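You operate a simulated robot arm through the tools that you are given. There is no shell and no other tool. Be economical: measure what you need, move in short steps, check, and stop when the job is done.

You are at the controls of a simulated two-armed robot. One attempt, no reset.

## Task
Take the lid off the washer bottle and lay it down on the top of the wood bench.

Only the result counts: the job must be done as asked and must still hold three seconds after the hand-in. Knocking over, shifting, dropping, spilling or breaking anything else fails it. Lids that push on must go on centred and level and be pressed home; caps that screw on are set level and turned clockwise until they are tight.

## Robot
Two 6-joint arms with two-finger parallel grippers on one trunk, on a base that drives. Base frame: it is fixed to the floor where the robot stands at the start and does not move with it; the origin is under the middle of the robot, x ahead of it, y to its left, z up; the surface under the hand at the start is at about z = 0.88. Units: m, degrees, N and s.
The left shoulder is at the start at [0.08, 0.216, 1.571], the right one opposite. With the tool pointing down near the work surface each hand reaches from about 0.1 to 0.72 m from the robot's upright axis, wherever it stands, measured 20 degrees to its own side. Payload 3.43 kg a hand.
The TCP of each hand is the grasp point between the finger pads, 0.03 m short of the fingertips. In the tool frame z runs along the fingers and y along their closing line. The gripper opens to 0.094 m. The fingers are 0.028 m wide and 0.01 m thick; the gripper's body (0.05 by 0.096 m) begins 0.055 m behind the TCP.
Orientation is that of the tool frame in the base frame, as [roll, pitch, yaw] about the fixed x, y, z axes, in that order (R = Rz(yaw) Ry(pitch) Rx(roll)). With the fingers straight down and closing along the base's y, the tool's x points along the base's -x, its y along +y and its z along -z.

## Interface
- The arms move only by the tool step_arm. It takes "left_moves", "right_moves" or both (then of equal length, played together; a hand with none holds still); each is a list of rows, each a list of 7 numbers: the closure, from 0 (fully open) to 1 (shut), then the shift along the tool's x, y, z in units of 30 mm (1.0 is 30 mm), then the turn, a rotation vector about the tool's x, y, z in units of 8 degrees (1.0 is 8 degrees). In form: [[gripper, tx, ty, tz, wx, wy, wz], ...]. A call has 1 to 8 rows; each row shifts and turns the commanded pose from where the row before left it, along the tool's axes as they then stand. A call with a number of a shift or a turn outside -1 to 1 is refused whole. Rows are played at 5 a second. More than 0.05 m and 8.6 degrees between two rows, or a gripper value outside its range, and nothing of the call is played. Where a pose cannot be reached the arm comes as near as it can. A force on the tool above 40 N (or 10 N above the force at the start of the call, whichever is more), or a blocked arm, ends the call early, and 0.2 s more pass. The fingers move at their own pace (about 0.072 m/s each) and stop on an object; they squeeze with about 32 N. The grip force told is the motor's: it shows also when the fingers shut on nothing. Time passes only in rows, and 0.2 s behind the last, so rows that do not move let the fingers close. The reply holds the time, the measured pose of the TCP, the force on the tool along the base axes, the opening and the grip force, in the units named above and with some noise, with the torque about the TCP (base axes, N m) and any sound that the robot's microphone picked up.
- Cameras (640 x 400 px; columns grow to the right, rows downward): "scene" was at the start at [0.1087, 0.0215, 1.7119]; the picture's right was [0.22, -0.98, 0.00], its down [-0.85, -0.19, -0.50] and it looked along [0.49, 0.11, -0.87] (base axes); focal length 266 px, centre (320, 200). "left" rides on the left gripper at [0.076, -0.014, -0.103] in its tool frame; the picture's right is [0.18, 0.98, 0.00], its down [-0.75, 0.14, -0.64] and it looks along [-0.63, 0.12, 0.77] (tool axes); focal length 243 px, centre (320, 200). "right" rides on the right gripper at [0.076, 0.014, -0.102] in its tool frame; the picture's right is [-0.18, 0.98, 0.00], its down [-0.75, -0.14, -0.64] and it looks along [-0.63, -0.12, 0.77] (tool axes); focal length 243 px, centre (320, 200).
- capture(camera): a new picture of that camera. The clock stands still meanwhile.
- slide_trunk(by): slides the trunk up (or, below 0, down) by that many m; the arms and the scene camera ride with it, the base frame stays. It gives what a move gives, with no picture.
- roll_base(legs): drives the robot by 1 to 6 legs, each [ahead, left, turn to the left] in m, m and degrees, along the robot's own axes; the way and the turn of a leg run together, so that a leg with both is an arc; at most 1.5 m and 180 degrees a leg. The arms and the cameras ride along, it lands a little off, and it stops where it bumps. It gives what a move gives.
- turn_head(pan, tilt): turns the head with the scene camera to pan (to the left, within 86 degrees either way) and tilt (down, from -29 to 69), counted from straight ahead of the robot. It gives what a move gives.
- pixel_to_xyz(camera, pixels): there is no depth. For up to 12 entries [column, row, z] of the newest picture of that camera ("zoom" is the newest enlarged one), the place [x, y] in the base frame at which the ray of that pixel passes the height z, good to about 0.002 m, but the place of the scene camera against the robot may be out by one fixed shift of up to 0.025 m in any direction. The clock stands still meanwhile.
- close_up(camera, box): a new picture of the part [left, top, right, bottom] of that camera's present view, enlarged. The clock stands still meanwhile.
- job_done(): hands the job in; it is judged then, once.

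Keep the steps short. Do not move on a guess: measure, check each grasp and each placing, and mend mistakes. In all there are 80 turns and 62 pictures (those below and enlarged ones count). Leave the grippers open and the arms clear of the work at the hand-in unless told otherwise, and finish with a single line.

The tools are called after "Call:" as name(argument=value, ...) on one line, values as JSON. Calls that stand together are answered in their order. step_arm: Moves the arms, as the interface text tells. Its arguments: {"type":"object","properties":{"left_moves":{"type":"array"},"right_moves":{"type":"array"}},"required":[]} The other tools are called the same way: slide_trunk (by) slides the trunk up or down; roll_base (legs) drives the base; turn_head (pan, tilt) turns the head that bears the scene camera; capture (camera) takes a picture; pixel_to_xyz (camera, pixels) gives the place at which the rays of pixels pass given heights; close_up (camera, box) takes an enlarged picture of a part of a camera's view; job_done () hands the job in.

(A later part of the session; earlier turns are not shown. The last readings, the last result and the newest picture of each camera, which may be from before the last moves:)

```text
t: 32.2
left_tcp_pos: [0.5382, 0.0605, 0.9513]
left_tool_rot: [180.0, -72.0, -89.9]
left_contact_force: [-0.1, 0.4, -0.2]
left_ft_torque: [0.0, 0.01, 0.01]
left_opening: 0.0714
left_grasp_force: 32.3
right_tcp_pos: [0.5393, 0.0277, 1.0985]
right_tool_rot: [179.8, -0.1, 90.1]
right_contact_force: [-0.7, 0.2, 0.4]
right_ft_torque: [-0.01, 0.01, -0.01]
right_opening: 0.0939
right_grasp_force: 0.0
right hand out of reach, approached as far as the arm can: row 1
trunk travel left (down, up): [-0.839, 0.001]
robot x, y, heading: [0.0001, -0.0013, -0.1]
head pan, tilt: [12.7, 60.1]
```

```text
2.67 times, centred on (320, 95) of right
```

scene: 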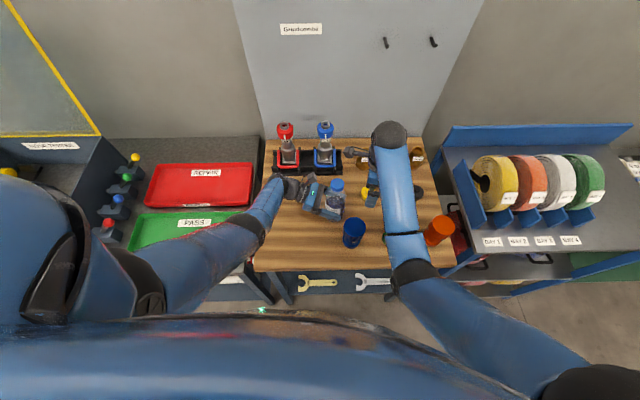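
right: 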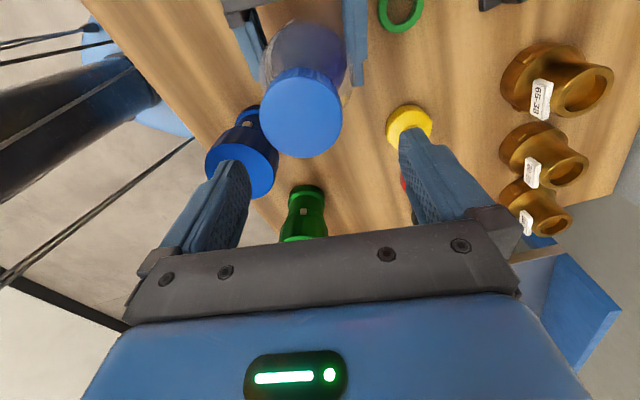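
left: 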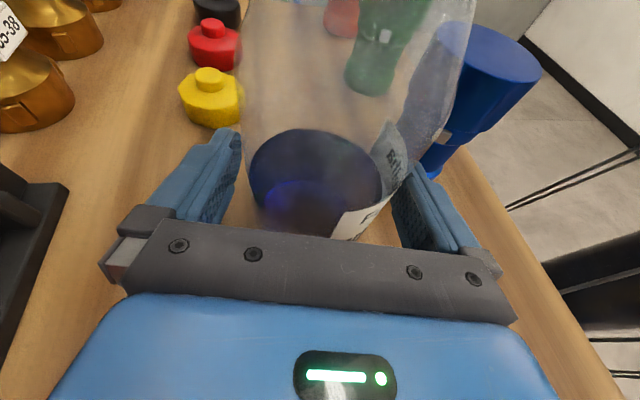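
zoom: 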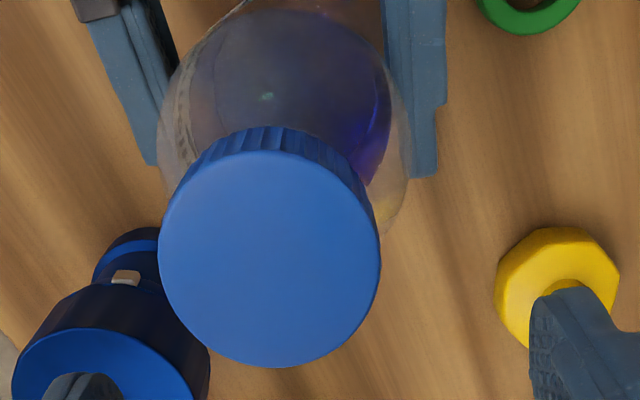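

Cap centre (0.538, 0.062), Ø 0.041, as expected. Move +34 mm in y, 2 mm down.

Call:
step_arm(right_moves=[[0, 0.57, -0.04, 0, 0, 0, 0], [0, 0.57, 0, 0, 0, 0, 0], [0, 0, 0, 0.07, 0, 0, 0], [0, 0, 0, 0, 0, 0, 0]])

Call:
capture(camera="right")

```text
t: 33.2
left_tcp_pos: [0.5369, 0.0608, 0.9524]
left_tool_rot: [179.9, -72.0, -89.9]
left_contact_force: [-0.3, 0.2, 0.2]
left_ft_torque: [-0.02, -0.02, -0.01]
left_opening: 0.0713
left_grasp_force: 32.0
right_tcp_pos: [0.5382, 0.0619, 1.0944]
right_tool_rot: [179.8, -0.1, 90.0]
right_contact_force: [-0.2, -0.3, 0.1]
right_ft_torque: [0.0, 0.0, 0.01]
right_opening: 0.0938
right_grasp_force: 0.1
trunk travel left (down, up): [-0.839, 0.001]
robot x, y, heading: [-0.0015, -0.0013, 0.1]
head pan, tilt: [12.7, 60.1]
```

```text
31 pictures are left
```

right: 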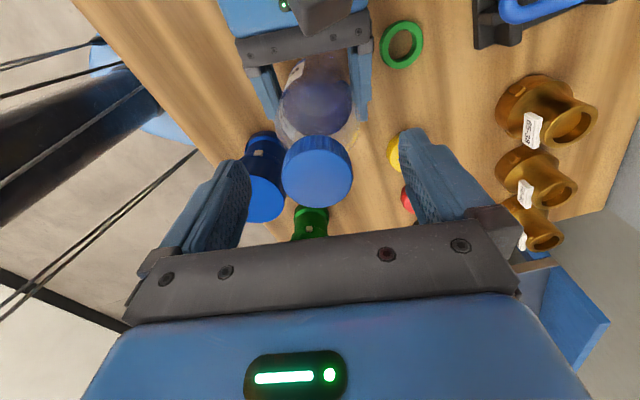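

The cap lies centred between the fingers. Close on it.

Call:
step_arm(right_moves=[[1, 0, 0, 0, 0, 0, 0], [1, 0, 0, 0, 0, 0, 0], [1, 0, 0, 0, 0, 0, 0], [1, 0, 0, 0, 0, 0, 0], [1, 0, 0, 0, 0, 0, 0]])

```text
t: 34.4
left_tcp_pos: [0.5387, 0.0597, 0.9515]
left_tool_rot: [-179.8, -72.0, -90.0]
left_contact_force: [10.6, -1.1, 0.5]
left_ft_torque: [0.09, 0.85, -0.01]
left_opening: 0.0716
left_grasp_force: 32.0
right_tcp_pos: [0.5376, 0.062, 1.0943]
right_tool_rot: [179.9, -0.1, 90.1]
right_contact_force: [-9.0, 1.0, 2.1]
right_ft_torque: [0.03, 0.38, 0.0]
right_opening: 0.0375
right_grasp_force: 31.9
trunk travel left (down, up): [-0.839, 0.001]
robot x, y, heading: [-0.0023, -0.0003, 0.1]
head pan, tilt: [12.7, 60.1]
```

Gripped at 0.0375, with a 10 N side load along x from slight misalignment. I shift the right hand –1 mm in x to relieve it.

Call:
step_arm(right_moves=[[1, 0, -0.035, 0, 0, 0, 0], [1, 0, 0, 0, 0, 0, 0]])

```text
t: 35.0
left_tcp_pos: [0.5371, 0.0606, 0.9517]
left_tool_rot: [-179.8, -71.9, -90.0]
left_contact_force: [5.1, -2.1, 1.5]
left_ft_torque: [0.33, 0.14, -0.01]
left_opening: 0.0715
left_grasp_force: 31.9
right_tcp_pos: [0.5379, 0.0617, 1.0938]
right_tool_rot: [179.8, 0.0, 90.1]
right_contact_force: [-4.3, 3.5, 2.0]
right_ft_torque: [0.04, 0.25, 0.05]
right_opening: 0.0377
right_grasp_force: 32.2
trunk travel left (down, up): [-0.839, 0.001]
robot x, y, heading: [-0.0008, -0.0021, -0.1]
head pan, tilt: [12.7, 60.1]
```

Better. Another half step, then turn the cap counter-clockwise by 16° and read the torque.

Call:
step_arm(right_moves=[[1, 0, -0.025, 0, 0, 0, 0], [1, 0, 0, 0, 0, 0, -1], [1, 0, 0, 0, 0, 0, -1], [1, 0, 0, 0, 0, 0, 0]])

```text
t: 36.0
left_tcp_pos: [0.5362, 0.0609, 0.9504]
left_tool_rot: [-179.9, -72.0, -89.9]
left_contact_force: [-0.7, 2.0, 3.2]
left_ft_torque: [-0.47, -0.55, -0.05]
left_opening: 0.0716
left_grasp_force: 32.0
right_tcp_pos: [0.5363, 0.0616, 1.094]
right_tool_rot: [179.8, 0.0, 106.1]
right_contact_force: [2.3, -2.5, 0.4]
right_ft_torque: [0.13, 0.0, -0.02]
right_opening: 0.0375
right_grasp_force: 31.2
trunk travel left (down, up): [-0.839, 0.001]
robot x, y, heading: [0.0007, 0.0012, 0.2]
head pan, tilt: [12.7, 60.1]
```

It turned freely, with no torque left. I continue 64° more, rising slightly for the thread.

Call:
step_arm(right_moves=[[1, 0, 0, -0.01, 0, 0, -1], [1, 0, 0, -0.01, 0, 0, -1], [1, 0, 0, 0, 0, 0, -1], [1, 0, 0, 0, 0, 0, -1], [1, 0, 0, 0, 0, 0, 0]])

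Call:
close_up(camera="right", box=[220, 60, 420, 240])

```text
t: 37.2
left_tcp_pos: [0.5363, 0.0606, 0.9511]
left_tool_rot: [179.8, -72.1, -90.0]
left_contact_force: [5.3, 5.6, -0.2]
left_ft_torque: [-0.8, 0.42, -0.01]
left_opening: 0.0719
left_grasp_force: 31.8
right_tcp_pos: [0.5364, 0.062, 1.0941]
right_tool_rot: [180.0, 0.1, 138.2]
right_contact_force: [-6.7, -6.0, 0.6]
right_ft_torque: [-0.05, 0.44, 0.0]
right_opening: 0.0374
right_grasp_force: 32.4
trunk travel left (down, up): [-0.839, 0.001]
robot x, y, heading: [-0.001, -0.0009, 0.2]
head pan, tilt: [12.7, 60.1]
```

```text
2.22 times, centred on (320, 150) of right
```

zoom: 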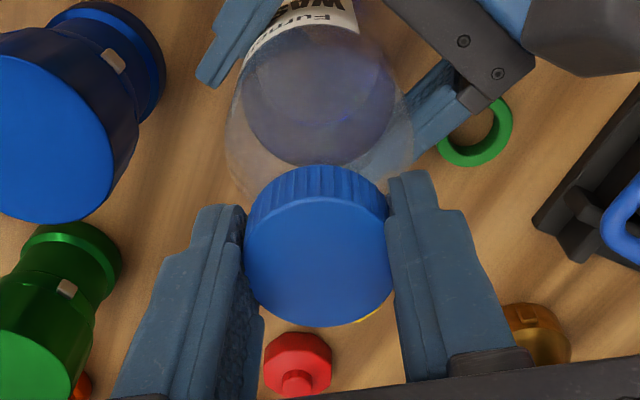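

Turning well. I relieve the side load (–1 mm along tool y) and continue another 48°.

Call:
step_arm(right_moves=[[1, 0, -0.03, 0, 0, 0, 0], [1, 0, 0, 0, 0, 0, -1], [1, 0, 0, 0, 0, 0, -1], [1, 0, 0, 0, 0, 0, -1], [1, 0, 0, 0, 0, 0, -1], [1, 0, 0, 0, 0, 0, -1], [1, 0, 0, 0, 0, 0, -1], [1, 0, 0, 0, 0, 0, 0]])

```text
t: 39.0
left_tcp_pos: [0.5371, 0.0614, 0.9506]
left_tool_rot: [179.9, -71.9, -90.0]
left_contact_force: [6.2, 10.5, -0.2]
left_ft_torque: [-0.94, 0.05, 0.01]
left_opening: 0.0714
left_grasp_force: 32.1
right_tcp_pos: [0.5347, 0.0616, 1.0959]
right_tool_rot: [180.0, 0.1, -173.9]
right_contact_force: [-4.2, -10.1, 0.8]
right_ft_torque: [-0.36, 0.4, -0.02]
right_opening: 0.0376
right_grasp_force: 32.3
trunk travel left (down, up): [-0.839, 0.001]
robot x, y, heading: [0.0005, 0.0035, 0.2]
head pan, tilt: [12.7, 60.1]
```

Relieving side load again (–1 mm y), then 56° more.

Call:
step_arm(right_moves=[[1, 0.02, -0.04, 0, 0, 0, 0], [1, 0, 0, 0, 0, 0, -1], [1, 0, 0, 0, 0, 0, -1], [1, 0, 0, 0, 0, 0, -1], [1, 0, 0, 0, 0, 0, -1], [1, 0, 0, 0, 0, 0, -1], [1, 0, 0, 0, 0, 0, -1], [1, 0, 0, 0, 0, 0, 0]])

Call:
close_up(camera="right", box=[220, 60, 420, 240])

```text
t: 40.8
left_tcp_pos: [0.5348, 0.0612, 0.9506]
left_tool_rot: [179.8, -71.9, -89.9]
left_contact_force: [-4.4, 7.7, 4.7]
left_ft_torque: [-0.53, -0.64, -0.06]
left_opening: 0.0716
left_grasp_force: 32.0
right_tcp_pos: [0.5346, 0.0597, 1.0965]
right_tool_rot: [-179.9, 0.2, -125.9]
right_contact_force: [5.8, -5.9, 0.9]
right_ft_torque: [-0.07, -0.22, -0.01]
right_opening: 0.0376
right_grasp_force: 32.2
trunk travel left (down, up): [-0.839, 0.001]
robot x, y, heading: [-0.0004, -0.0015, -0.1]
head pan, tilt: [12.7, 60.1]
```

```text
2.22 times, centred on (320, 150) of right
```

zoom: 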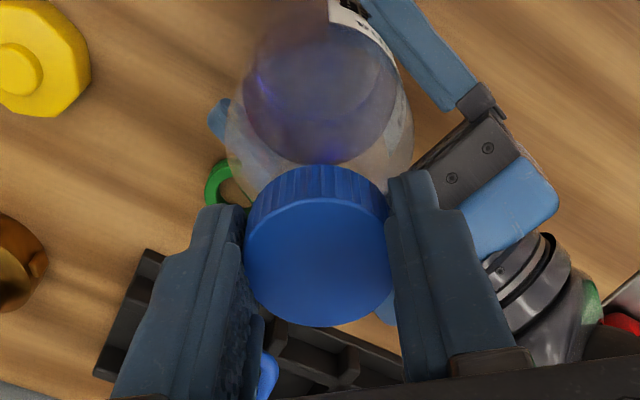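

144° so far. Relieve and go on.

Call:
step_arm(right_moves=[[1, 0, -0.04, -0.02, 0, 0, 0], [1, 0, 0, 0, 0, 0, -1], [1, 0, 0, -0.01, 0, 0, -1], [1, 0, 0, 0, 0, 0, -1], [1, 0, 0, -0.01, 0, 0, -1], [1, 0, 0, 0, 0, 0, -1], [1, 0, 0, 0, 0, 0, -1], [1, 0, 0, 0, 0, 0, 0]])

```text
t: 42.6
left_tcp_pos: [0.5367, 0.0611, 0.9506]
left_tool_rot: [180.0, -72.0, -90.0]
left_contact_force: [-5.4, -7.3, 2.7]
left_ft_torque: [0.85, -0.53, 0.0]
left_opening: 0.0716
left_grasp_force: 32.2
right_tcp_pos: [0.5366, 0.0587, 1.098]
right_tool_rot: [-179.7, 0.1, -77.8]
right_contact_force: [4.3, 6.9, -2.4]
right_ft_torque: [0.24, -0.01, 0.0]
right_opening: 0.0376
right_grasp_force: 32.1
trunk travel left (down, up): [-0.839, 0.001]
robot x, y, heading: [-0.0011, 0.0012, -0.1]
head pan, tilt: [12.7, 60.1]
```

192° so far. Relieve (+x,+y) and turn another 48°.

Call:
step_arm(right_moves=[[1, -0.03, -0.027, 0, 0, 0, 0], [1, 0, 0, 0, 0, 0, -1], [1, 0, 0, 0, 0, 0, -1], [1, 0, 0, 0, 0, 0, -1], [1, 0, 0, 0, 0, 0, -1], [1, 0, 0, 0, 0, 0, -1], [1, 0, 0, 0, 0, 0, -1], [1, 0, 0, 0, 0, 0, 0]])

Call:
close_up(camera="right", box=[220, 60, 420, 240])

```text
t: 44.4
left_tcp_pos: [0.5362, 0.0611, 0.9508]
left_tool_rot: [179.9, -72.0, -89.9]
left_contact_force: [-3.0, 5.6, 0.7]
left_ft_torque: [-0.37, -0.73, -0.06]
left_opening: 0.0719
left_grasp_force: 31.7
right_tcp_pos: [0.5363, 0.0605, 1.0969]
right_tool_rot: [-179.8, -0.1, -29.9]
right_contact_force: [4.9, -4.7, 1.0]
right_ft_torque: [-0.16, -0.03, 0.0]
right_opening: 0.0375
right_grasp_force: 31.5
trunk travel left (down, up): [-0.839, 0.001]
robot x, y, heading: [0.0017, 0.0015, -0.2]
head pan, tilt: [12.7, 60.1]
```

```text
2.22 times, centred on (320, 150) of right
```

zoom: 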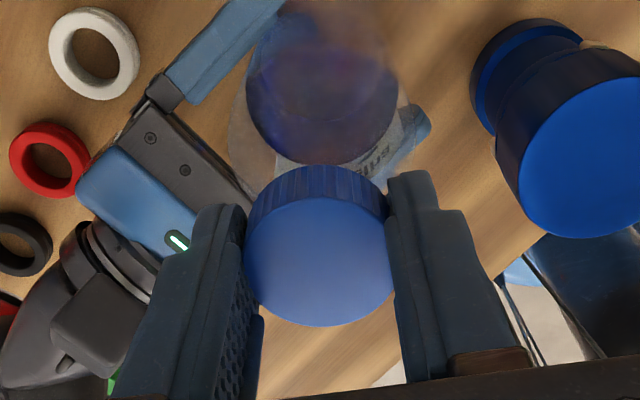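

240° so far. Relieve and another 48°, then a gentle lift test.

Call:
step_arm(right_moves=[[1, 0.037, 0.01, 0, 0, 0, 0], [1, 0, 0, 0, 0, 0, -1], [1, 0, 0, 0, 0, 0, -1], [1, 0, 0, 0, 0, 0, -1], [1, 0, 0, 0, 0, 0, -1], [1, 0, 0, 0, 0, 0, -1], [1, 0, 0, 0, 0, 0, -1], [1, 0, 0, 0, 0, 0, 0]])

Call:
step_arm(right_moves=[[1, 0, 0, -0.05, 0, 0, 0], [1, 0, 0, -0.05, 0, 0, 0], [1, 0, 0, 0, 0, 0, 0]])

```text
t: 46.2
left_tcp_pos: [0.5357, 0.0628, 0.9505]
left_tool_rot: [179.8, -72.0, -89.9]
left_contact_force: [-1.0, -6.5, -0.3]
left_ft_torque: [0.54, -0.05, 0.04]
left_opening: 0.0718
left_grasp_force: 32.3
right_tcp_pos: [0.5383, 0.0587, 1.0971]
right_tool_rot: [-179.9, -0.2, 18.2]
right_contact_force: [1.3, 4.6, -0.3]
right_ft_torque: [0.07, 0.0, -0.05]
right_opening: 0.0376
right_grasp_force: 32.1
trunk travel left (down, up): [-0.839, 0.001]
robot x, y, heading: [-0.0012, -0.0005, -0.2]
head pan, tilt: [12.7, 60.1]
```

```text
t: 47.0
left_tcp_pos: [0.5362, 0.0611, 0.9503]
left_tool_rot: [179.9, -72.0, -89.9]
left_contact_force: [-0.9, -6.2, 0.8]
left_ft_torque: [0.87, -0.07, -0.02]
left_opening: 0.0715
left_grasp_force: 32.0
right_tcp_pos: [0.5367, 0.0583, 1.1]
right_tool_rot: [-180.0, -0.2, 18.0]
right_contact_force: [1.0, 7.1, -2.9]
right_ft_torque: [0.07, -0.01, 0.01]
right_opening: 0.0375
right_grasp_force: 32.3
trunk travel left (down, up): [-0.839, 0.001]
robot x, y, heading: [-0.0036, -0.0004, 0.1]
head pan, tilt: [12.7, 60.1]
```

Rose 3 mm with only 3 N. Relieve side load, turn another 40°, and lift a bit.

Call:
step_arm(right_moves=[[1, 0.01, -0.035, 0, 0, 0, 0], [1, 0, 0, 0, 0, 0, -1], [1, 0, 0, 0, 0, 0, -1], [1, 0, 0, 0, 0, 0, -1], [1, 0, 0, 0, 0, 0, -1], [1, 0, 0, 0, 0, 0, -1], [1, 0, 0, -0.05, 0, 0, 0], [1, 0, 0, -0.05, 0, 0, 0]])

Call:
close_up(camera="right", box=[220, 60, 420, 240])

Call:
close_up(camera="scene", box=[260, 150, 420, 250])

```text
t: 48.8
left_tcp_pos: [0.5367, 0.0604, 0.9511]
left_tool_rot: [-179.8, -71.9, -90.2]
left_contact_force: [-8.5, 6.6, 10.3]
left_ft_torque: [-0.58, -0.64, 0.04]
left_opening: 0.0726
left_grasp_force: 32.0
right_tcp_pos: [0.5269, 0.0747, 1.1027]
right_tool_rot: [179.9, -0.2, 25.4]
right_contact_force: [7.6, -6.0, -6.3]
right_ft_torque: [-0.08, -0.1, 0.02]
right_opening: 0.0378
right_grasp_force: 32.2
right hand out of reach, approached as far as the arm can: row 2, 3, 4, 5, 6
trunk travel left (down, up): [-0.839, 0.001]
robot x, y, heading: [-0.0018, 0.0022, -0.1]
head pan, tilt: [12.7, 60.1]
```

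```text
2.22 times, centred on (320, 150) of right
```

zoom: 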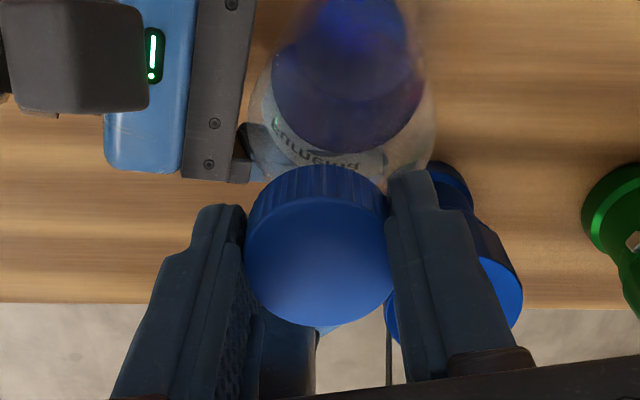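

```text
4.00 times, centred on (340, 200) of scene
```

zoom: 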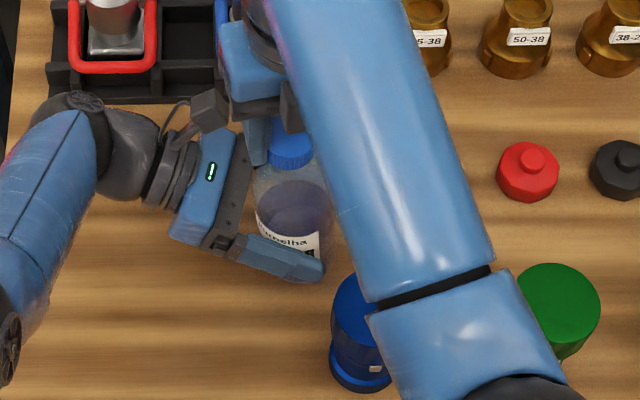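

The wrist hit its limit and drifted off 18 mm, straining the bottle sideways. I bring the hand back over the bottle axis right away, turning back 8°.

Call:
step_arm(right_moves=[[1, 0.03, 0.3, 0, 0, 0, 0.5], [1, 0.03, 0.3, 0, 0, 0, 0.5], [1, 0, 0, 0, 0, 0, 0]])

Call:
close_up(camera="right", box=[220, 60, 420, 240])

Call:
capture(camera="left")

```text
t: 49.6
left_tcp_pos: [0.5358, 0.0603, 0.9504]
left_tool_rot: [179.7, -71.9, -89.7]
left_contact_force: [1.7, -7.4, -7.4]
left_ft_torque: [0.83, 0.19, -0.01]
left_opening: 0.0711
left_grasp_force: 31.7
right_tcp_pos: [0.5378, 0.0611, 1.1046]
right_tool_rot: [-179.9, -0.4, 17.4]
right_contact_force: [-0.6, 7.7, 4.0]
right_ft_torque: [0.21, 0.05, 0.0]
right_opening: 0.0375
right_grasp_force: 31.8
trunk travel left (down, up): [-0.839, 0.001]
robot x, y, heading: [0.0006, 0.0032, 0.1]
head pan, tilt: [12.7, 60.1]
```

```text
2.22 times, centred on (320, 150) of right
```

zoom: 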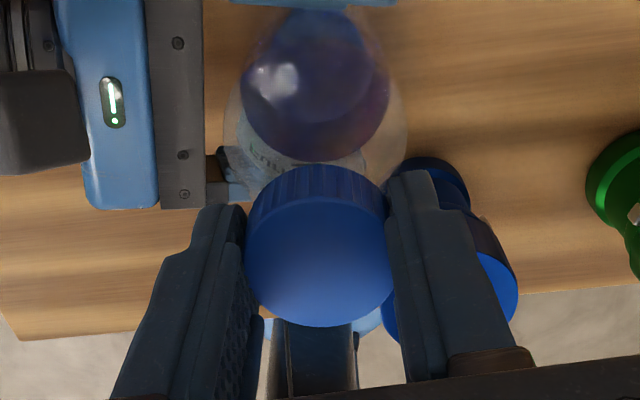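

```text
24 pictures are left
```

left: 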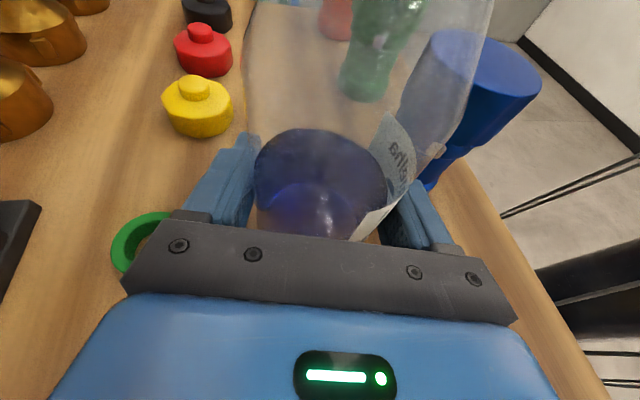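

Relative to the fingers the cap hasn't slipped, yet the hand is now 10 mm higher while the bottle sits unchanged in the left grip — the cap may be nearly off. I relieve the side load and lift 6 mm gently.

Call:
step_arm(right_moves=[[1, 0.01, -0.04, 0, 0, 0, 0], [1, 0, 0, -0.07, 0, 0, 0], [1, 0, 0, -0.07, 0, 0, 0], [1, 0, 0, -0.06, 0, 0, 0], [1, 0, 0, 0, 0, 0, 0]])

Call:
capture(camera="left")

Call:
capture(camera="right")

```text
t: 50.8
left_tcp_pos: [0.5373, 0.0615, 0.9508]
left_tool_rot: [179.8, -72.1, -89.8]
left_contact_force: [-1.5, 0.2, -2.1]
left_ft_torque: [-0.01, -0.25, -0.01]
left_opening: 0.0709
left_grasp_force: 31.8
right_tcp_pos: [0.5377, 0.061, 1.109]
right_tool_rot: [-179.9, -0.2, 17.5]
right_contact_force: [1.8, -0.4, -1.5]
right_ft_torque: [-0.04, -0.02, -0.02]
right_opening: 0.0377
right_grasp_force: 32.1
trunk travel left (down, up): [-0.839, 0.001]
robot x, y, heading: [0.0, -0.0014, 0.0]
head pan, tilt: [12.7, 60.1]
```

```text
23 pictures are left
```

left: 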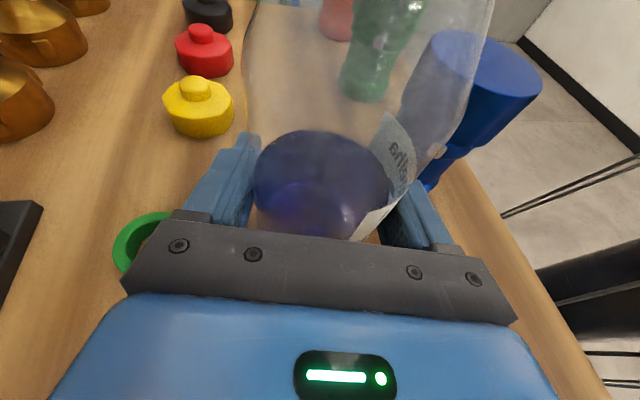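

```text
22 pictures are left
```

right: 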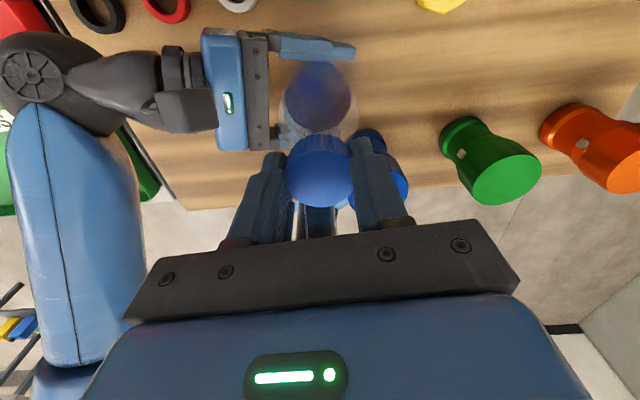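

The forces have vanished: the cap seems free. I lift another 15 mm and look.

Call:
step_arm(right_moves=[[1, 0, 0, -0.17, 0, 0, 0], [1, 0, 0, -0.17, 0, 0, 0], [1, 0, 0, -0.17, 0, 0, 0], [1, 0, 0, 0, 0, 0, 0]])

Call:
close_up(camera="scene", box=[260, 150, 420, 250])

Call:
close_up(camera="right", box=[220, 60, 420, 240])

```text
t: 51.8
left_tcp_pos: [0.5373, 0.0621, 0.9492]
left_tool_rot: [179.9, -72.0, -89.9]
left_contact_force: [-0.1, -0.3, -4.1]
left_ft_torque: [0.03, -0.01, 0.0]
left_opening: 0.0711
left_grasp_force: 31.8
right_tcp_pos: [0.5373, 0.0611, 1.1232]
right_tool_rot: [180.0, -0.3, 17.4]
right_contact_force: [-0.2, 0.4, 0.1]
right_ft_torque: [0.0, -0.02, 0.03]
right_opening: 0.0375
right_grasp_force: 31.9
trunk travel left (down, up): [-0.839, 0.001]
robot x, y, heading: [0.0006, -0.0025, 0.2]
head pan, tilt: [12.7, 60.1]
```

```text
4.00 times, centred on (340, 200) of scene
```

zoom: 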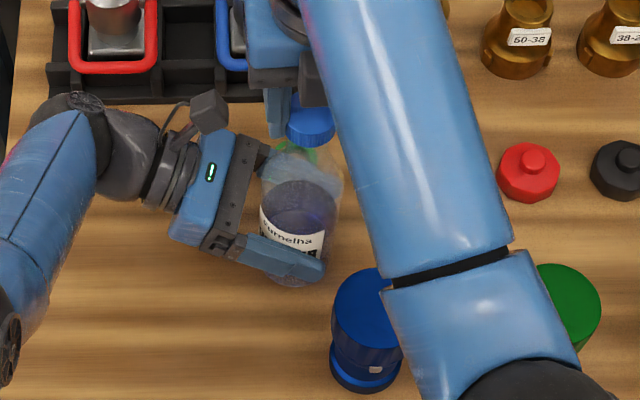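

```text
2.22 times, centred on (320, 150) of right
```

zoom: 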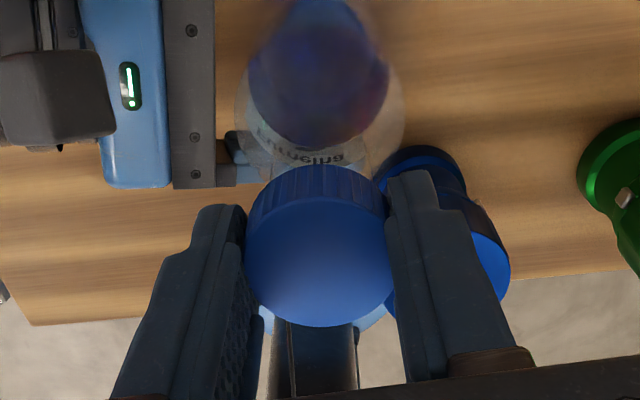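

The cap is off and clear. The left hand now carries ~4 N, so the bottle hangs slightly above the bench; I lower it in 0.7 mm steps till the bench takes the weight.

Call:
step_arm(left_moves=[[1, -0.022, 0, 0.007, 0, 0, 0], [1, -0.022, 0, 0.007, 0, 0, 0], [1, 0, 0, 0, 0, 0, 0]])

Call:
capture(camera="left")

```text
t: 52.6
left_tcp_pos: [0.5383, 0.0609, 0.949]
left_tool_rot: [179.9, -72.0, -89.9]
left_contact_force: [1.1, 0.7, -3.6]
left_ft_torque: [0.03, -0.02, -0.05]
left_opening: 0.0709
left_grasp_force: 32.0
right_tcp_pos: [0.5382, 0.0608, 1.1235]
right_tool_rot: [180.0, -0.3, 17.4]
right_contact_force: [-0.3, -0.9, 0.0]
right_ft_torque: [-0.02, 0.04, -0.01]
right_opening: 0.0377
right_grasp_force: 32.2
trunk travel left (down, up): [-0.839, 0.001]
robot x, y, heading: [0.0038, 0.0007, 0.1]
head pan, tilt: [12.7, 60.1]
```

```text
19 pictures are left
```

left: 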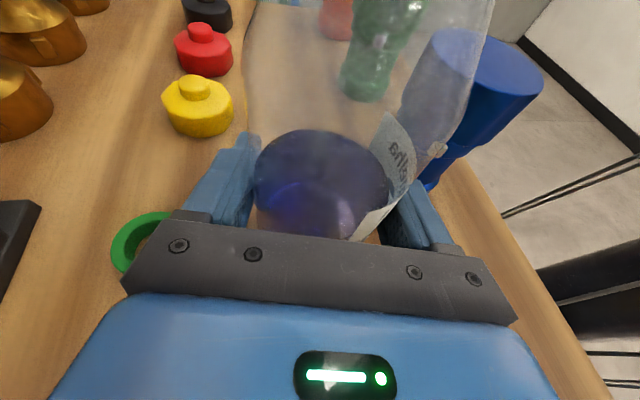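

Still hanging; continue lowering 3 mm in small steps (the call stops on force anyway).

Call:
step_arm(left_moves=[[1, -0.03, 0, 0.01, 0, 0, 0], [1, -0.03, 0, 0.01, 0, 0, 0], [1, -0.03, 0, 0.01, 0, 0, 0], [1, 0, 0, 0, 0, 0, 0]])

Call:
close_up(camera="scene", box=[300, 170, 360, 230])

```text
t: 53.6
left_tcp_pos: [0.5371, 0.0606, 0.9469]
left_tool_rot: [-179.3, -72.0, -90.6]
left_contact_force: [0.5, -1.2, 14.8]
left_ft_torque: [-0.56, 0.13, 0.02]
left_opening: 0.0706
left_grasp_force: 32.1
right_tcp_pos: [0.5361, 0.0613, 1.1253]
right_tool_rot: [180.0, -0.4, 17.5]
right_contact_force: [0.4, -1.0, -0.7]
right_ft_torque: [0.04, 0.05, 0.01]
right_opening: 0.0377
right_grasp_force: 32.4
trunk travel left (down, up): [-0.839, 0.001]
robot x, y, heading: [-0.0009, -0.0015, 0.1]
head pan, tilt: [12.7, 60.1]
```

```text
6.67 times, centred on (330, 200) of scene
```

zoom: 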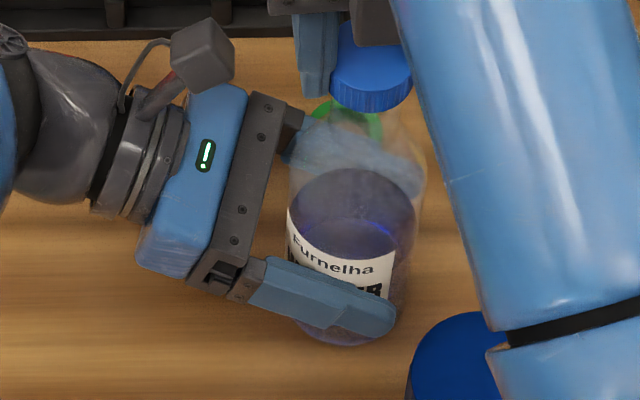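

It now presses the bench with 15 N; I raise ~0.8 mm to relax it.

Call:
step_arm(left_moves=[[1, 0.025, 0, -0.008, 0, 0, 0], [1, 0, 0, 0, 0, 0, 0]])

```text
t: 54.2
left_tcp_pos: [0.5365, 0.0605, 0.9496]
left_tool_rot: [-179.6, -72.0, -90.4]
left_contact_force: [6.2, 0.2, 15.8]
left_ft_torque: [-0.5, -0.15, 0.13]
left_opening: 0.0712
left_grasp_force: 31.6
right_tcp_pos: [0.5369, 0.0605, 1.1239]
right_tool_rot: [-180.0, -0.5, 17.4]
right_contact_force: [-0.4, 0.0, -1.2]
right_ft_torque: [-0.03, 0.01, 0.01]
right_opening: 0.0376
right_grasp_force: 32.0
trunk travel left (down, up): [-0.839, 0.001]
robot x, y, heading: [-0.0016, 0.0004, -0.2]
head pan, tilt: [12.7, 60.1]
```

Call:
step_arm(left_moves=[[1, 0.025, 0, -0.008, 0, 0, 0], [1, 0, 0, 0, 0, 0, 0]])

```text
t: 54.8
left_tcp_pos: [0.5367, 0.0602, 0.9488]
left_tool_rot: [-179.8, -72.1, -90.1]
left_contact_force: [5.9, 2.1, 13.0]
left_ft_torque: [-0.39, -0.3, 0.15]
left_opening: 0.0711
left_grasp_force: 31.8
right_tcp_pos: [0.5371, 0.063, 1.1229]
right_tool_rot: [180.0, -0.3, 17.5]
right_contact_force: [-0.7, -0.8, -0.1]
right_ft_torque: [-0.01, -0.02, 0.01]
right_opening: 0.0374
right_grasp_force: 32.4
trunk travel left (down, up): [-0.839, 0.001]
robot x, y, heading: [-0.0, -0.0011, -0.0]
head pan, tilt: [12.7, 60.1]
```

Still 13 N; raise 1.2 mm more.

Call:
step_arm(left_moves=[[1, 0.038, 0, -0.012, 0, 0, 0], [1, 0, 0, 0, 0, 0, 0]])

```text
t: 55.4
left_tcp_pos: [0.5344, 0.0592, 0.9479]
left_tool_rot: [179.6, -71.8, -89.8]
left_contact_force: [2.0, 0.8, 4.4]
left_ft_torque: [-0.22, -0.15, 0.09]
left_opening: 0.0706
left_grasp_force: 32.2
right_tcp_pos: [0.537, 0.0614, 1.1241]
right_tool_rot: [-180.0, -0.3, 17.4]
right_contact_force: [0.4, 0.0, -0.7]
right_ft_torque: [0.02, -0.03, -0.01]
right_opening: 0.0377
right_grasp_force: 32.5
trunk travel left (down, up): [-0.839, 0.001]
robot x, y, heading: [-0.0027, -0.0005, -0.1]
head pan, tilt: [12.7, 60.1]
```

Resting lightly at 4 N. I open the left fingers in stages.

Call:
step_arm(left_moves=[[0.2, 0, 0, 0, 0, 0, 0], [0.1, 0, 0, 0, 0, 0, 0], [0, 0, 0, 0, 0, 0, 0], [0, 0, 0, 0, 0, 0, 0]])

Call:
capture(camera="left")

```text
t: 56.4
left_tcp_pos: [0.5357, 0.0604, 0.9501]
left_tool_rot: [179.9, -72.0, -89.9]
left_contact_force: [-1.0, -0.1, 0.0]
left_ft_torque: [-0.01, -0.01, 0.0]
left_opening: 0.0941
left_grasp_force: 0.2
right_tcp_pos: [0.5379, 0.0611, 1.1241]
right_tool_rot: [-180.0, -0.3, 17.4]
right_contact_force: [-0.3, 0.1, -0.9]
right_ft_torque: [0.02, 0.03, -0.01]
right_opening: 0.0375
right_grasp_force: 31.9
trunk travel left (down, up): [-0.839, 0.001]
robot x, y, heading: [0.003, 0.0007, 0.1]
head pan, tilt: [12.7, 60.1]
```

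```text
17 pictures are left
```

left: 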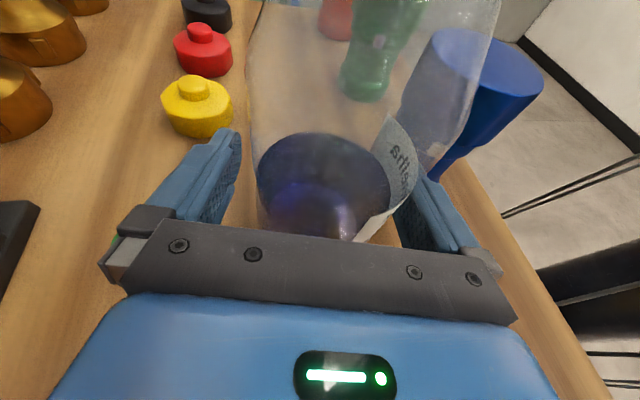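

The bottle stands free. Shift 3 mm to centre the fingers, then withdraw the left hand straight along +y.

Call:
step_arm(left_moves=[[0, 0, 0.1, 0, 0, 0, 0], [0, -0.14, 0, -0.43, 0, 0, 0], [0, -0.14, 0, -0.43, 0, 0, 0], [0, -0.28, 0, -0.86, 0, 0, 0], [0, -0.28, 0, -0.86, 0, 0, 0], [0, -0.28, 0, -0.86, 0, 0, 0], [0, -0.28, 0, -0.86, 0, 0, 0], [0, 0, 0, 0, 0, 0, 0]])

Call:
close_up(camera="scene", box=[240, 130, 420, 260])

```text
t: 58.2
left_tcp_pos: [0.5253, 0.1933, 0.9575]
left_tool_rot: [-179.9, -72.1, -90.1]
left_contact_force: [-0.6, 1.0, 0.2]
left_ft_torque: [0.02, -0.01, 0.0]
left_opening: 0.0939
left_grasp_force: 0.1
left hand out of reach, approached as far as the arm can: row 6, 7
right_tcp_pos: [0.5371, 0.0615, 1.1234]
right_tool_rot: [-180.0, -0.3, 17.4]
right_contact_force: [0.2, -1.3, -0.3]
right_ft_torque: [0.0, 0.0, -0.01]
right_opening: 0.0375
right_grasp_force: 31.7
trunk travel left (down, up): [-0.839, 0.001]
robot x, y, heading: [-0.0001, -0.0043, -0.1]
head pan, tilt: [12.7, 60.1]
```

```text
3.08 times, centred on (330, 195) of scene
```

zoom: 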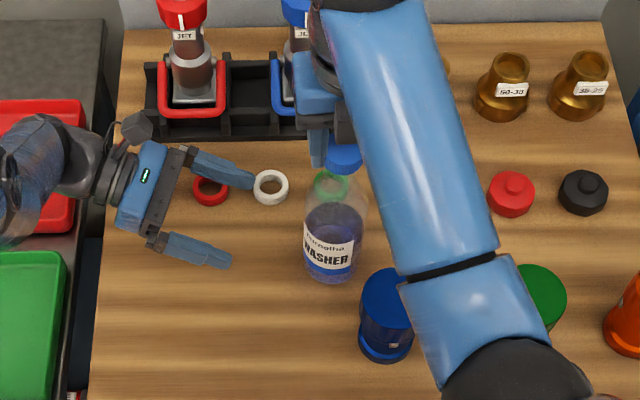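

Bottle upright and uncapped. I withdraw the left hand to its earlier safe spot while turning the right hand (holding the cap above the bottle) back 64° away from its wrist limit.

Call:
step_arm(left_moves=[[0, 0.12, 0.155, -0.8, 0, 0, 0], [0, 0.12, 0.155, -0.8, 0, 0, 0], [0, 0.12, 0.155, -0.8, 0, 0, 0], [0, 0.12, 0.155, -0.8, 0, 0, 0], [0, 0.12, 0.155, -0.8, 0, 0, 0], [0, 0.12, 0.155, -0.8, 0, 0, 0], [0, 0, 0, 0, 0, 0, 0], [0, 0, 0, 0, 0, 0, 0]], right_moves=[[1, 0, 0, 0, 0, 0, 1], [1, 0, 0, 0, 0, 0, 1], [1, 0, 0, 0, 0, 0, 1], [1, 0, 0, 0, 0, 0, 1], [1, 0, 0, 0, 0, 0, 1], [1, 0, 0, 0, 0, 0, 1], [1, 0, 0, 0, 0, 0, 1], [1, 0, 0, 0, 0, 0, 1]])

```text
t: 60.0
left_tcp_pos: [0.5075, 0.3268, 1.0108]
left_tool_rot: [179.9, -72.1, -90.0]
left_contact_force: [0.1, -0.5, -0.4]
left_ft_torque: [-0.01, -0.01, -0.01]
left_opening: 0.0939
left_grasp_force: 0.0
left hand out of reach, approached as far as the arm can: row 1, 2, 4
right_tcp_pos: [0.5378, 0.0622, 1.1243]
right_tool_rot: [-179.7, -0.1, -46.7]
right_contact_force: [0.4, 0.0, 0.2]
right_ft_torque: [-0.01, 0.01, 0.0]
right_opening: 0.0379
right_grasp_force: 32.1
trunk travel left (down, up): [-0.839, 0.001]
robot x, y, heading: [-0.0031, -0.0029, -0.2]
head pan, tilt: [12.7, 60.1]
```

Turn to yaw –90, then move +y.

Call:
step_arm(right_moves=[[1, 0, 0, 0, 0, 0, 0.9], [1, 0, 0, 0, 0, 0, 0.9], [1, 0, 0, 0, 0, 0, 0.9], [1, 0, 0, 0, 0, 0, 0.9], [1, 0, 0, 0, 0, 0, 0.9], [1, 0, 0, 0, 0, 0, 0.91], [1, 0, 0, 0, 0, 0, 0]])

Call:
step_arm(right_moves=[[1, -0.7, 0, 0, 0, 0, 0], [1, -0.7, 0, 0, 0, 0, 0], [1, -0.7, 0, 0, 0, 0, 0], [1, -0.7, 0, 0, 0, 0, 0], [1, 0, 0, 0, 0, 0, 0]])

Call:
capture(camera="right")

```text
t: 61.6
left_tcp_pos: [0.5075, 0.3281, 1.0118]
left_tool_rot: [179.9, -72.0, -90.0]
left_contact_force: [0.1, 0.1, -0.6]
left_ft_torque: [0.02, 0.01, 0.01]
left_opening: 0.0942
left_grasp_force: 0.0
right_tcp_pos: [0.537, 0.06, 1.1231]
right_tool_rot: [-179.7, 0.2, -90.0]
right_contact_force: [0.2, -0.3, -0.7]
right_ft_torque: [0.01, -0.03, 0.03]
right_opening: 0.0377
right_grasp_force: 31.9
trunk travel left (down, up): [-0.839, 0.001]
robot x, y, heading: [0.0001, -0.0009, 0.1]
head pan, tilt: [12.7, 60.1]
```

```text
t: 62.8
left_tcp_pos: [0.5081, 0.3272, 1.011]
left_tool_rot: [179.9, -72.1, -89.9]
left_contact_force: [1.4, 0.8, -0.6]
left_ft_torque: [0.03, 0.04, 0.01]
left_opening: 0.094
left_grasp_force: 0.1
right_tcp_pos: [0.5371, 0.1462, 1.1252]
right_tool_rot: [-179.7, 0.0, -89.9]
right_contact_force: [0.0, -0.3, -0.2]
right_ft_torque: [0.05, -0.03, 0.01]
right_opening: 0.0379
right_grasp_force: 32.2
trunk travel left (down, up): [-0.839, 0.001]
robot x, y, heading: [0.0009, -0.0012, 0.1]
head pan, tilt: [12.7, 60.1]
```

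```text
15 pictures are left
```

right: 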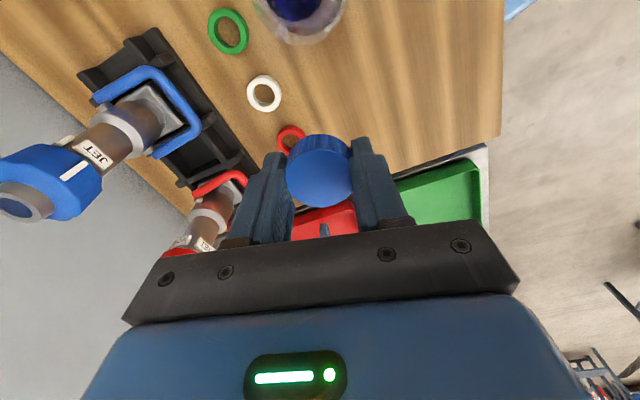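

Cap held firmly, past the bottle. Now –77 mm in x while descending to z≈1.04, over empty bench.

Call:
step_arm(right_moves=[[1, 0, 0.6, 0, 0, 0, 0], [1, 0, 0.6, 0.4, 0, 0, 0], [1, 0, 0.6, 0.7, 0, 0, 0], [1, 0, 0.6, 0.8, 0, 0, 0], [1, 0, 0.17, 0.8, 0, 0, 0], [1, 0, 0, 0, 0, 0, 0]])

Call:
capture(camera="scene")

Call:
capture(camera="right")

```text
t: 64.2
left_tcp_pos: [0.5072, 0.328, 1.0108]
left_tool_rot: [179.9, -72.0, -89.9]
left_contact_force: [0.9, 0.6, -1.2]
left_ft_torque: [-0.02, 0.02, 0.02]
left_opening: 0.0943
left_grasp_force: 0.1
right_tcp_pos: [0.4602, 0.1448, 1.0427]
right_tool_rot: [-179.8, 0.2, -89.9]
right_contact_force: [0.0, 0.3, -1.1]
right_ft_torque: [-0.01, -0.01, 0.02]
right_opening: 0.0375
right_grasp_force: 31.7
trunk travel left (down, up): [-0.839, 0.001]
robot x, y, heading: [-0.0014, -0.0038, 0.0]
head pan, tilt: [12.7, 60.1]
```

```text
14 pictures are left
```

scene: 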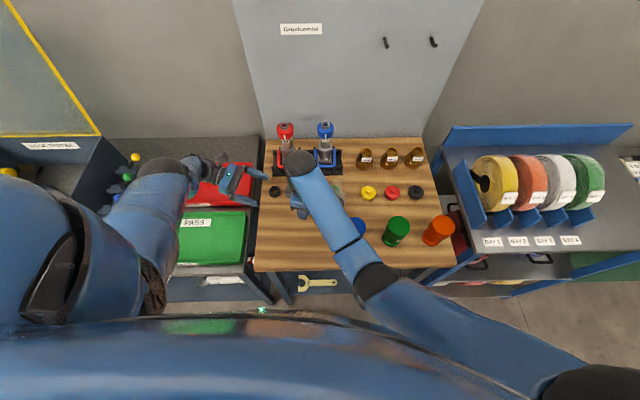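

```text
13 pictures are left
```

right: 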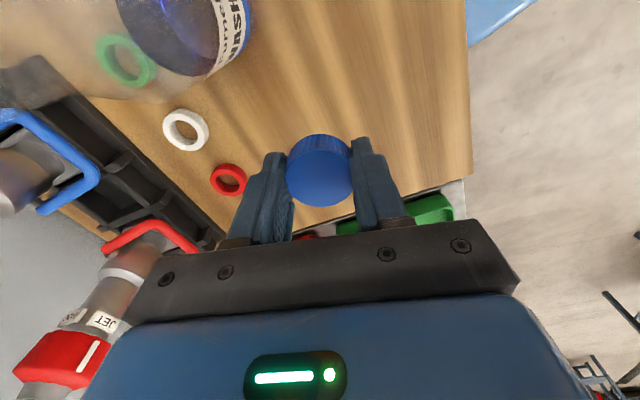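

Clear bench beneath. Lower ~120 mm to z≈0.922.

Call:
step_arm(right_moves=[[1, 0, 0, 0.8, 0, 0, 0], [1, 0, 0, 0.8, 0, 0, 0], [1, 0, 0, 0.8, 0, 0, 0], [1, 0, 0, 0.8, 0, 0, 0], [1, 0, 0, 0.8, 0, 0, 0], [1, 0, 0, 0, 0, 0, 0]])

Call:
capture(camera="right")

```text
t: 65.6
left_tcp_pos: [0.5075, 0.3275, 1.0114]
left_tool_rot: [179.9, -72.1, -90.0]
left_contact_force: [-0.2, 0.2, 0.9]
left_ft_torque: [0.01, 0.01, -0.03]
left_opening: 0.094
left_grasp_force: 0.0
right_tcp_pos: [0.4581, 0.1448, 0.9238]
right_tool_rot: [-179.8, 0.1, -89.9]
right_contact_force: [-0.5, -0.4, -1.2]
right_ft_torque: [0.02, -0.01, -0.03]
right_opening: 0.0375
right_grasp_force: 32.0
trunk travel left (down, up): [-0.839, 0.001]
robot x, y, heading: [0.0, 0.0009, -0.2]
head pan, tilt: [12.7, 60.1]
```

```text
12 pictures are left
```

right: 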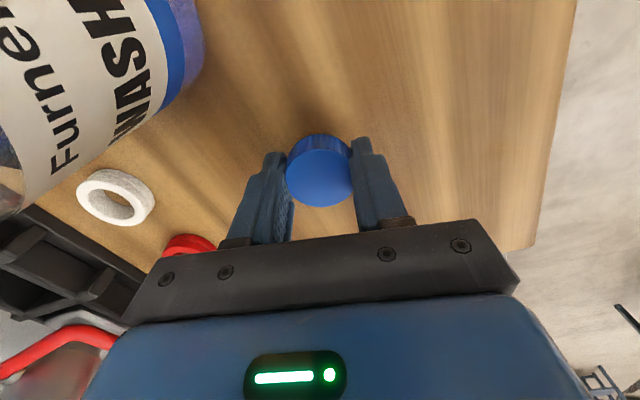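

Close to the bench. I lower in 2 mm steps until contact shows.

Call:
step_arm(right_moves=[[1, 0, 0, 0.08, 0, 0, 0], [1, 0, 0, 0.08, 0, 0, 0], [1, 0, 0, 0.08, 0, 0, 0], [1, 0, 0, 0.06, 0, 0, 0], [1, 0, 0, 0, 0, 0, 0]])

```text
t: 66.8
left_tcp_pos: [0.5084, 0.3274, 1.0109]
left_tool_rot: [179.9, -72.1, -89.9]
left_contact_force: [1.1, 0.1, -0.1]
left_ft_torque: [-0.01, 0.01, -0.01]
left_opening: 0.0941
left_grasp_force: 0.1
right_tcp_pos: [0.4599, 0.1436, 0.915]
right_tool_rot: [-179.8, 0.1, -90.0]
right_contact_force: [-0.3, -0.4, -0.2]
right_ft_torque: [0.0, -0.02, 0.0]
right_opening: 0.0377
right_grasp_force: 32.0
trunk travel left (down, up): [-0.839, 0.001]
robot x, y, heading: [0.0021, 0.0006, 0.1]
head pan, tilt: [12.7, 60.1]
```

Call:
step_arm(right_moves=[[1, 0, 0, 0.05, 0, 0, 0], [1, 0, 0, 0.05, 0, 0, 0], [1, 0, 0, 0.04, 0, 0, 0], [1, 0, 0, 0, 0, 0, 0]])

```text
t: 67.8
left_tcp_pos: [0.5089, 0.3276, 1.0115]
left_tool_rot: [179.9, -72.1, -89.9]
left_contact_force: [-0.4, 0.2, -0.4]
left_ft_torque: [0.0, -0.01, 0.0]
left_opening: 0.094
left_grasp_force: 0.0
right_tcp_pos: [0.4601, 0.1447, 0.9109]
right_tool_rot: [-179.7, 0.0, -89.9]
right_contact_force: [-0.5, 0.5, 0.3]
right_ft_torque: [0.0, 0.0, -0.03]
right_opening: 0.0374
right_grasp_force: 32.5
trunk travel left (down, up): [-0.839, 0.001]
robot x, y, heading: [-0.0013, -0.0053, 0.1]
head pan, tilt: [12.7, 60.1]
```

No contact yet at 0.911; another 2.5 mm in small steps.

Call:
step_arm(right_moves=[[1, 0, 0, 0.03, 0, 0, 0], [1, 0, 0, 0.03, 0, 0, 0], [1, 0, 0, 0.03, 0, 0, 0], [1, 0, 0, 0, 0, 0, 0]])

Call:
close_up(camera="right", box=[220, 60, 420, 240])

```text
t: 68.8
left_tcp_pos: [0.5057, 0.3269, 1.0125]
left_tool_rot: [-179.7, -72.0, -90.3]
left_contact_force: [-0.8, 0.0, 0.1]
left_ft_torque: [-0.02, -0.01, 0.02]
left_opening: 0.0939
left_grasp_force: 0.1
right_tcp_pos: [0.4599, 0.1443, 0.911]
right_tool_rot: [-179.5, 0.3, -89.8]
right_contact_force: [2.8, -3.9, 26.8]
right_ft_torque: [-0.5, 0.58, 0.21]
right_opening: 0.0377
right_grasp_force: 32.1
trunk travel left (down, up): [-0.839, 0.001]
robot x, y, heading: [0.0009, -0.0021, -0.1]
head pan, tilt: [12.7, 60.1]
```

```text
2.22 times, centred on (320, 150) of right
```

zoom: 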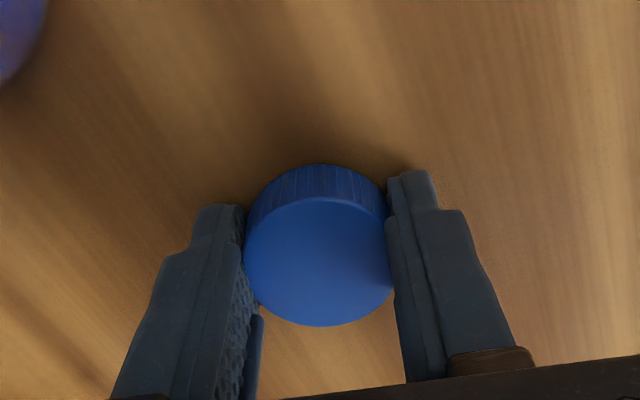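

Contact (27 N). Raise ~1.5 mm to relax, then open.

Call:
step_arm(right_moves=[[1, 0, 0, -0.05, 0, 0, 0], [1, 0, 0, 0, 0, 0, 0]])

```text
t: 69.4
left_tcp_pos: [0.5065, 0.3273, 1.0139]
left_tool_rot: [-179.7, -72.0, -90.1]
left_contact_force: [-0.2, 0.1, 0.1]
left_ft_torque: [0.01, 0.03, -0.04]
left_opening: 0.094
left_grasp_force: 0.0
right_tcp_pos: [0.4613, 0.1448, 0.9103]
right_tool_rot: [-179.6, 0.4, -89.9]
right_contact_force: [6.6, -0.2, 27.7]
right_ft_torque: [-0.34, 0.44, -0.03]
right_opening: 0.0377
right_grasp_force: 32.3
trunk travel left (down, up): [-0.839, 0.001]
robot x, y, heading: [0.0042, -0.0006, -0.0]
head pan, tilt: [12.7, 60.1]
```

Call:
step_arm(right_moves=[[1, 0, 0, -0.05, 0, 0, 0], [1, 0, 0, 0, 0, 0, 0]])

```text
t: 70.0
left_tcp_pos: [0.5071, 0.3271, 1.0114]
left_tool_rot: [180.0, -72.1, -89.9]
left_contact_force: [0.9, -0.8, -0.5]
left_ft_torque: [-0.01, 0.0, 0.01]
left_opening: 0.0939
left_grasp_force: 0.2
right_tcp_pos: [0.4601, 0.1438, 0.9103]
right_tool_rot: [-179.6, 0.1, -90.0]
right_contact_force: [8.2, 3.4, 19.0]
right_ft_torque: [-0.13, 0.2, -0.01]
right_opening: 0.0375
right_grasp_force: 31.8
trunk travel left (down, up): [-0.839, 0.001]
robot x, y, heading: [0.0013, 0.0031, -0.0]
head pan, tilt: [12.7, 60.1]
```

Force is falling; raise 1.5 mm more.

Call:
step_arm(right_moves=[[1, 0, 0, -0.05, 0, 0, 0], [1, 0, 0, 0, 0, 0, 0]])

```text
t: 70.6
left_tcp_pos: [0.507, 0.3282, 1.012]
left_tool_rot: [179.8, -72.1, -90.0]
left_contact_force: [0.3, -0.2, 0.3]
left_ft_torque: [-0.02, 0.02, 0.03]
left_opening: 0.0939
left_grasp_force: 0.0
right_tcp_pos: [0.4589, 0.1433, 0.911]
right_tool_rot: [-180.0, 0.1, -89.9]
right_contact_force: [2.6, 3.1, 4.8]
right_ft_torque: [0.17, 0.03, -0.11]
right_opening: 0.0375
right_grasp_force: 31.9
trunk travel left (down, up): [-0.839, 0.001]
robot x, y, heading: [0.0027, -0.001, -0.1]
head pan, tilt: [12.7, 60.1]
```

Now 5 N only. Open the right fingers.

Call:
step_arm(right_moves=[[0.4, 0, 0, 0, 0, 0, 0], [0, 0, 0, 0, 0, 0, 0], [0, 0, 0, 0, 0, 0, 0], [0, 0, 0, 0, 0, 0, 0]])

Call:
capture(camera="right")

```text
t: 71.6
left_tcp_pos: [0.5075, 0.3273, 1.0112]
left_tool_rot: [179.9, -72.1, -90.1]
left_contact_force: [-0.2, -0.4, 0.5]
left_ft_torque: [0.04, 0.03, -0.01]
left_opening: 0.0939
left_grasp_force: 0.0
right_tcp_pos: [0.4602, 0.1443, 0.9113]
right_tool_rot: [-179.8, 0.1, -90.0]
right_contact_force: [-0.6, 0.0, 0.1]
right_ft_torque: [0.02, 0.01, -0.03]
right_opening: 0.0941
right_grasp_force: 0.1
trunk travel left (down, up): [-0.839, 0.001]
robot x, y, heading: [0.0034, 0.0039, 0.0]
head pan, tilt: [12.7, 60.1]
```

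```text
10 pictures are left
```

right: 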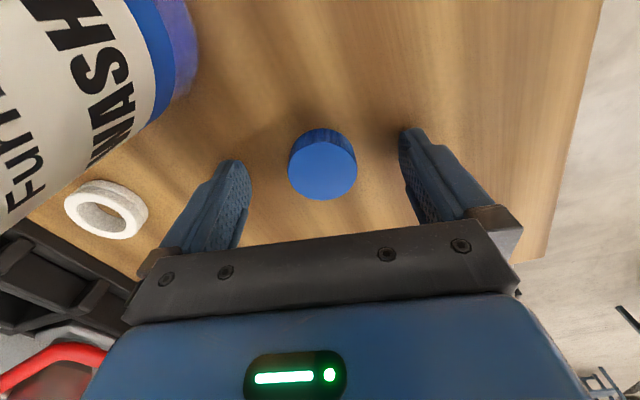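

The lid lies flat on the bench, fingers clear. Raise the hand straight up.

Call:
step_arm(right_moves=[[0, 0, 0, -0.3, 0, 0, 0], [0, 0, 0, -0.8, 0, 0, 0], [0, 0, 0, -0.9, 0, 0, 0], [0, 0, 0, -0.9, 0, 0, 0], [0, 0, 0, -0.9, 0, 0, 0], [0, 0, 0, -0.5, 0, 0, 0], [0, 0, 0, 0, 0, 0, 0]])

Call:
close_up(camera="scene", box=[240, 130, 420, 260])

```text
t: 73.2
left_tcp_pos: [0.5088, 0.3261, 1.0113]
left_tool_rot: [179.8, -72.1, -89.9]
left_contact_force: [-0.6, -0.9, -1.0]
left_ft_torque: [0.01, 0.0, 0.01]
left_opening: 0.094
left_grasp_force: 0.0
right_tcp_pos: [0.4573, 0.1449, 1.0419]
right_tool_rot: [-179.7, 0.0, -89.9]
right_contact_force: [-0.4, 0.2, -0.4]
right_ft_torque: [0.02, -0.02, -0.01]
right_opening: 0.0942
right_grasp_force: 0.0
trunk travel left (down, up): [-0.839, 0.001]
robot x, y, heading: [0.0004, 0.0031, 0.0]
head pan, tilt: [12.7, 60.1]
```

```text
3.08 times, centred on (330, 195) of scene
```

zoom: 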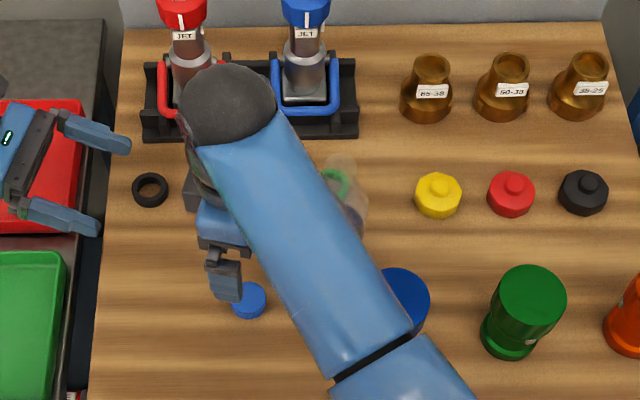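

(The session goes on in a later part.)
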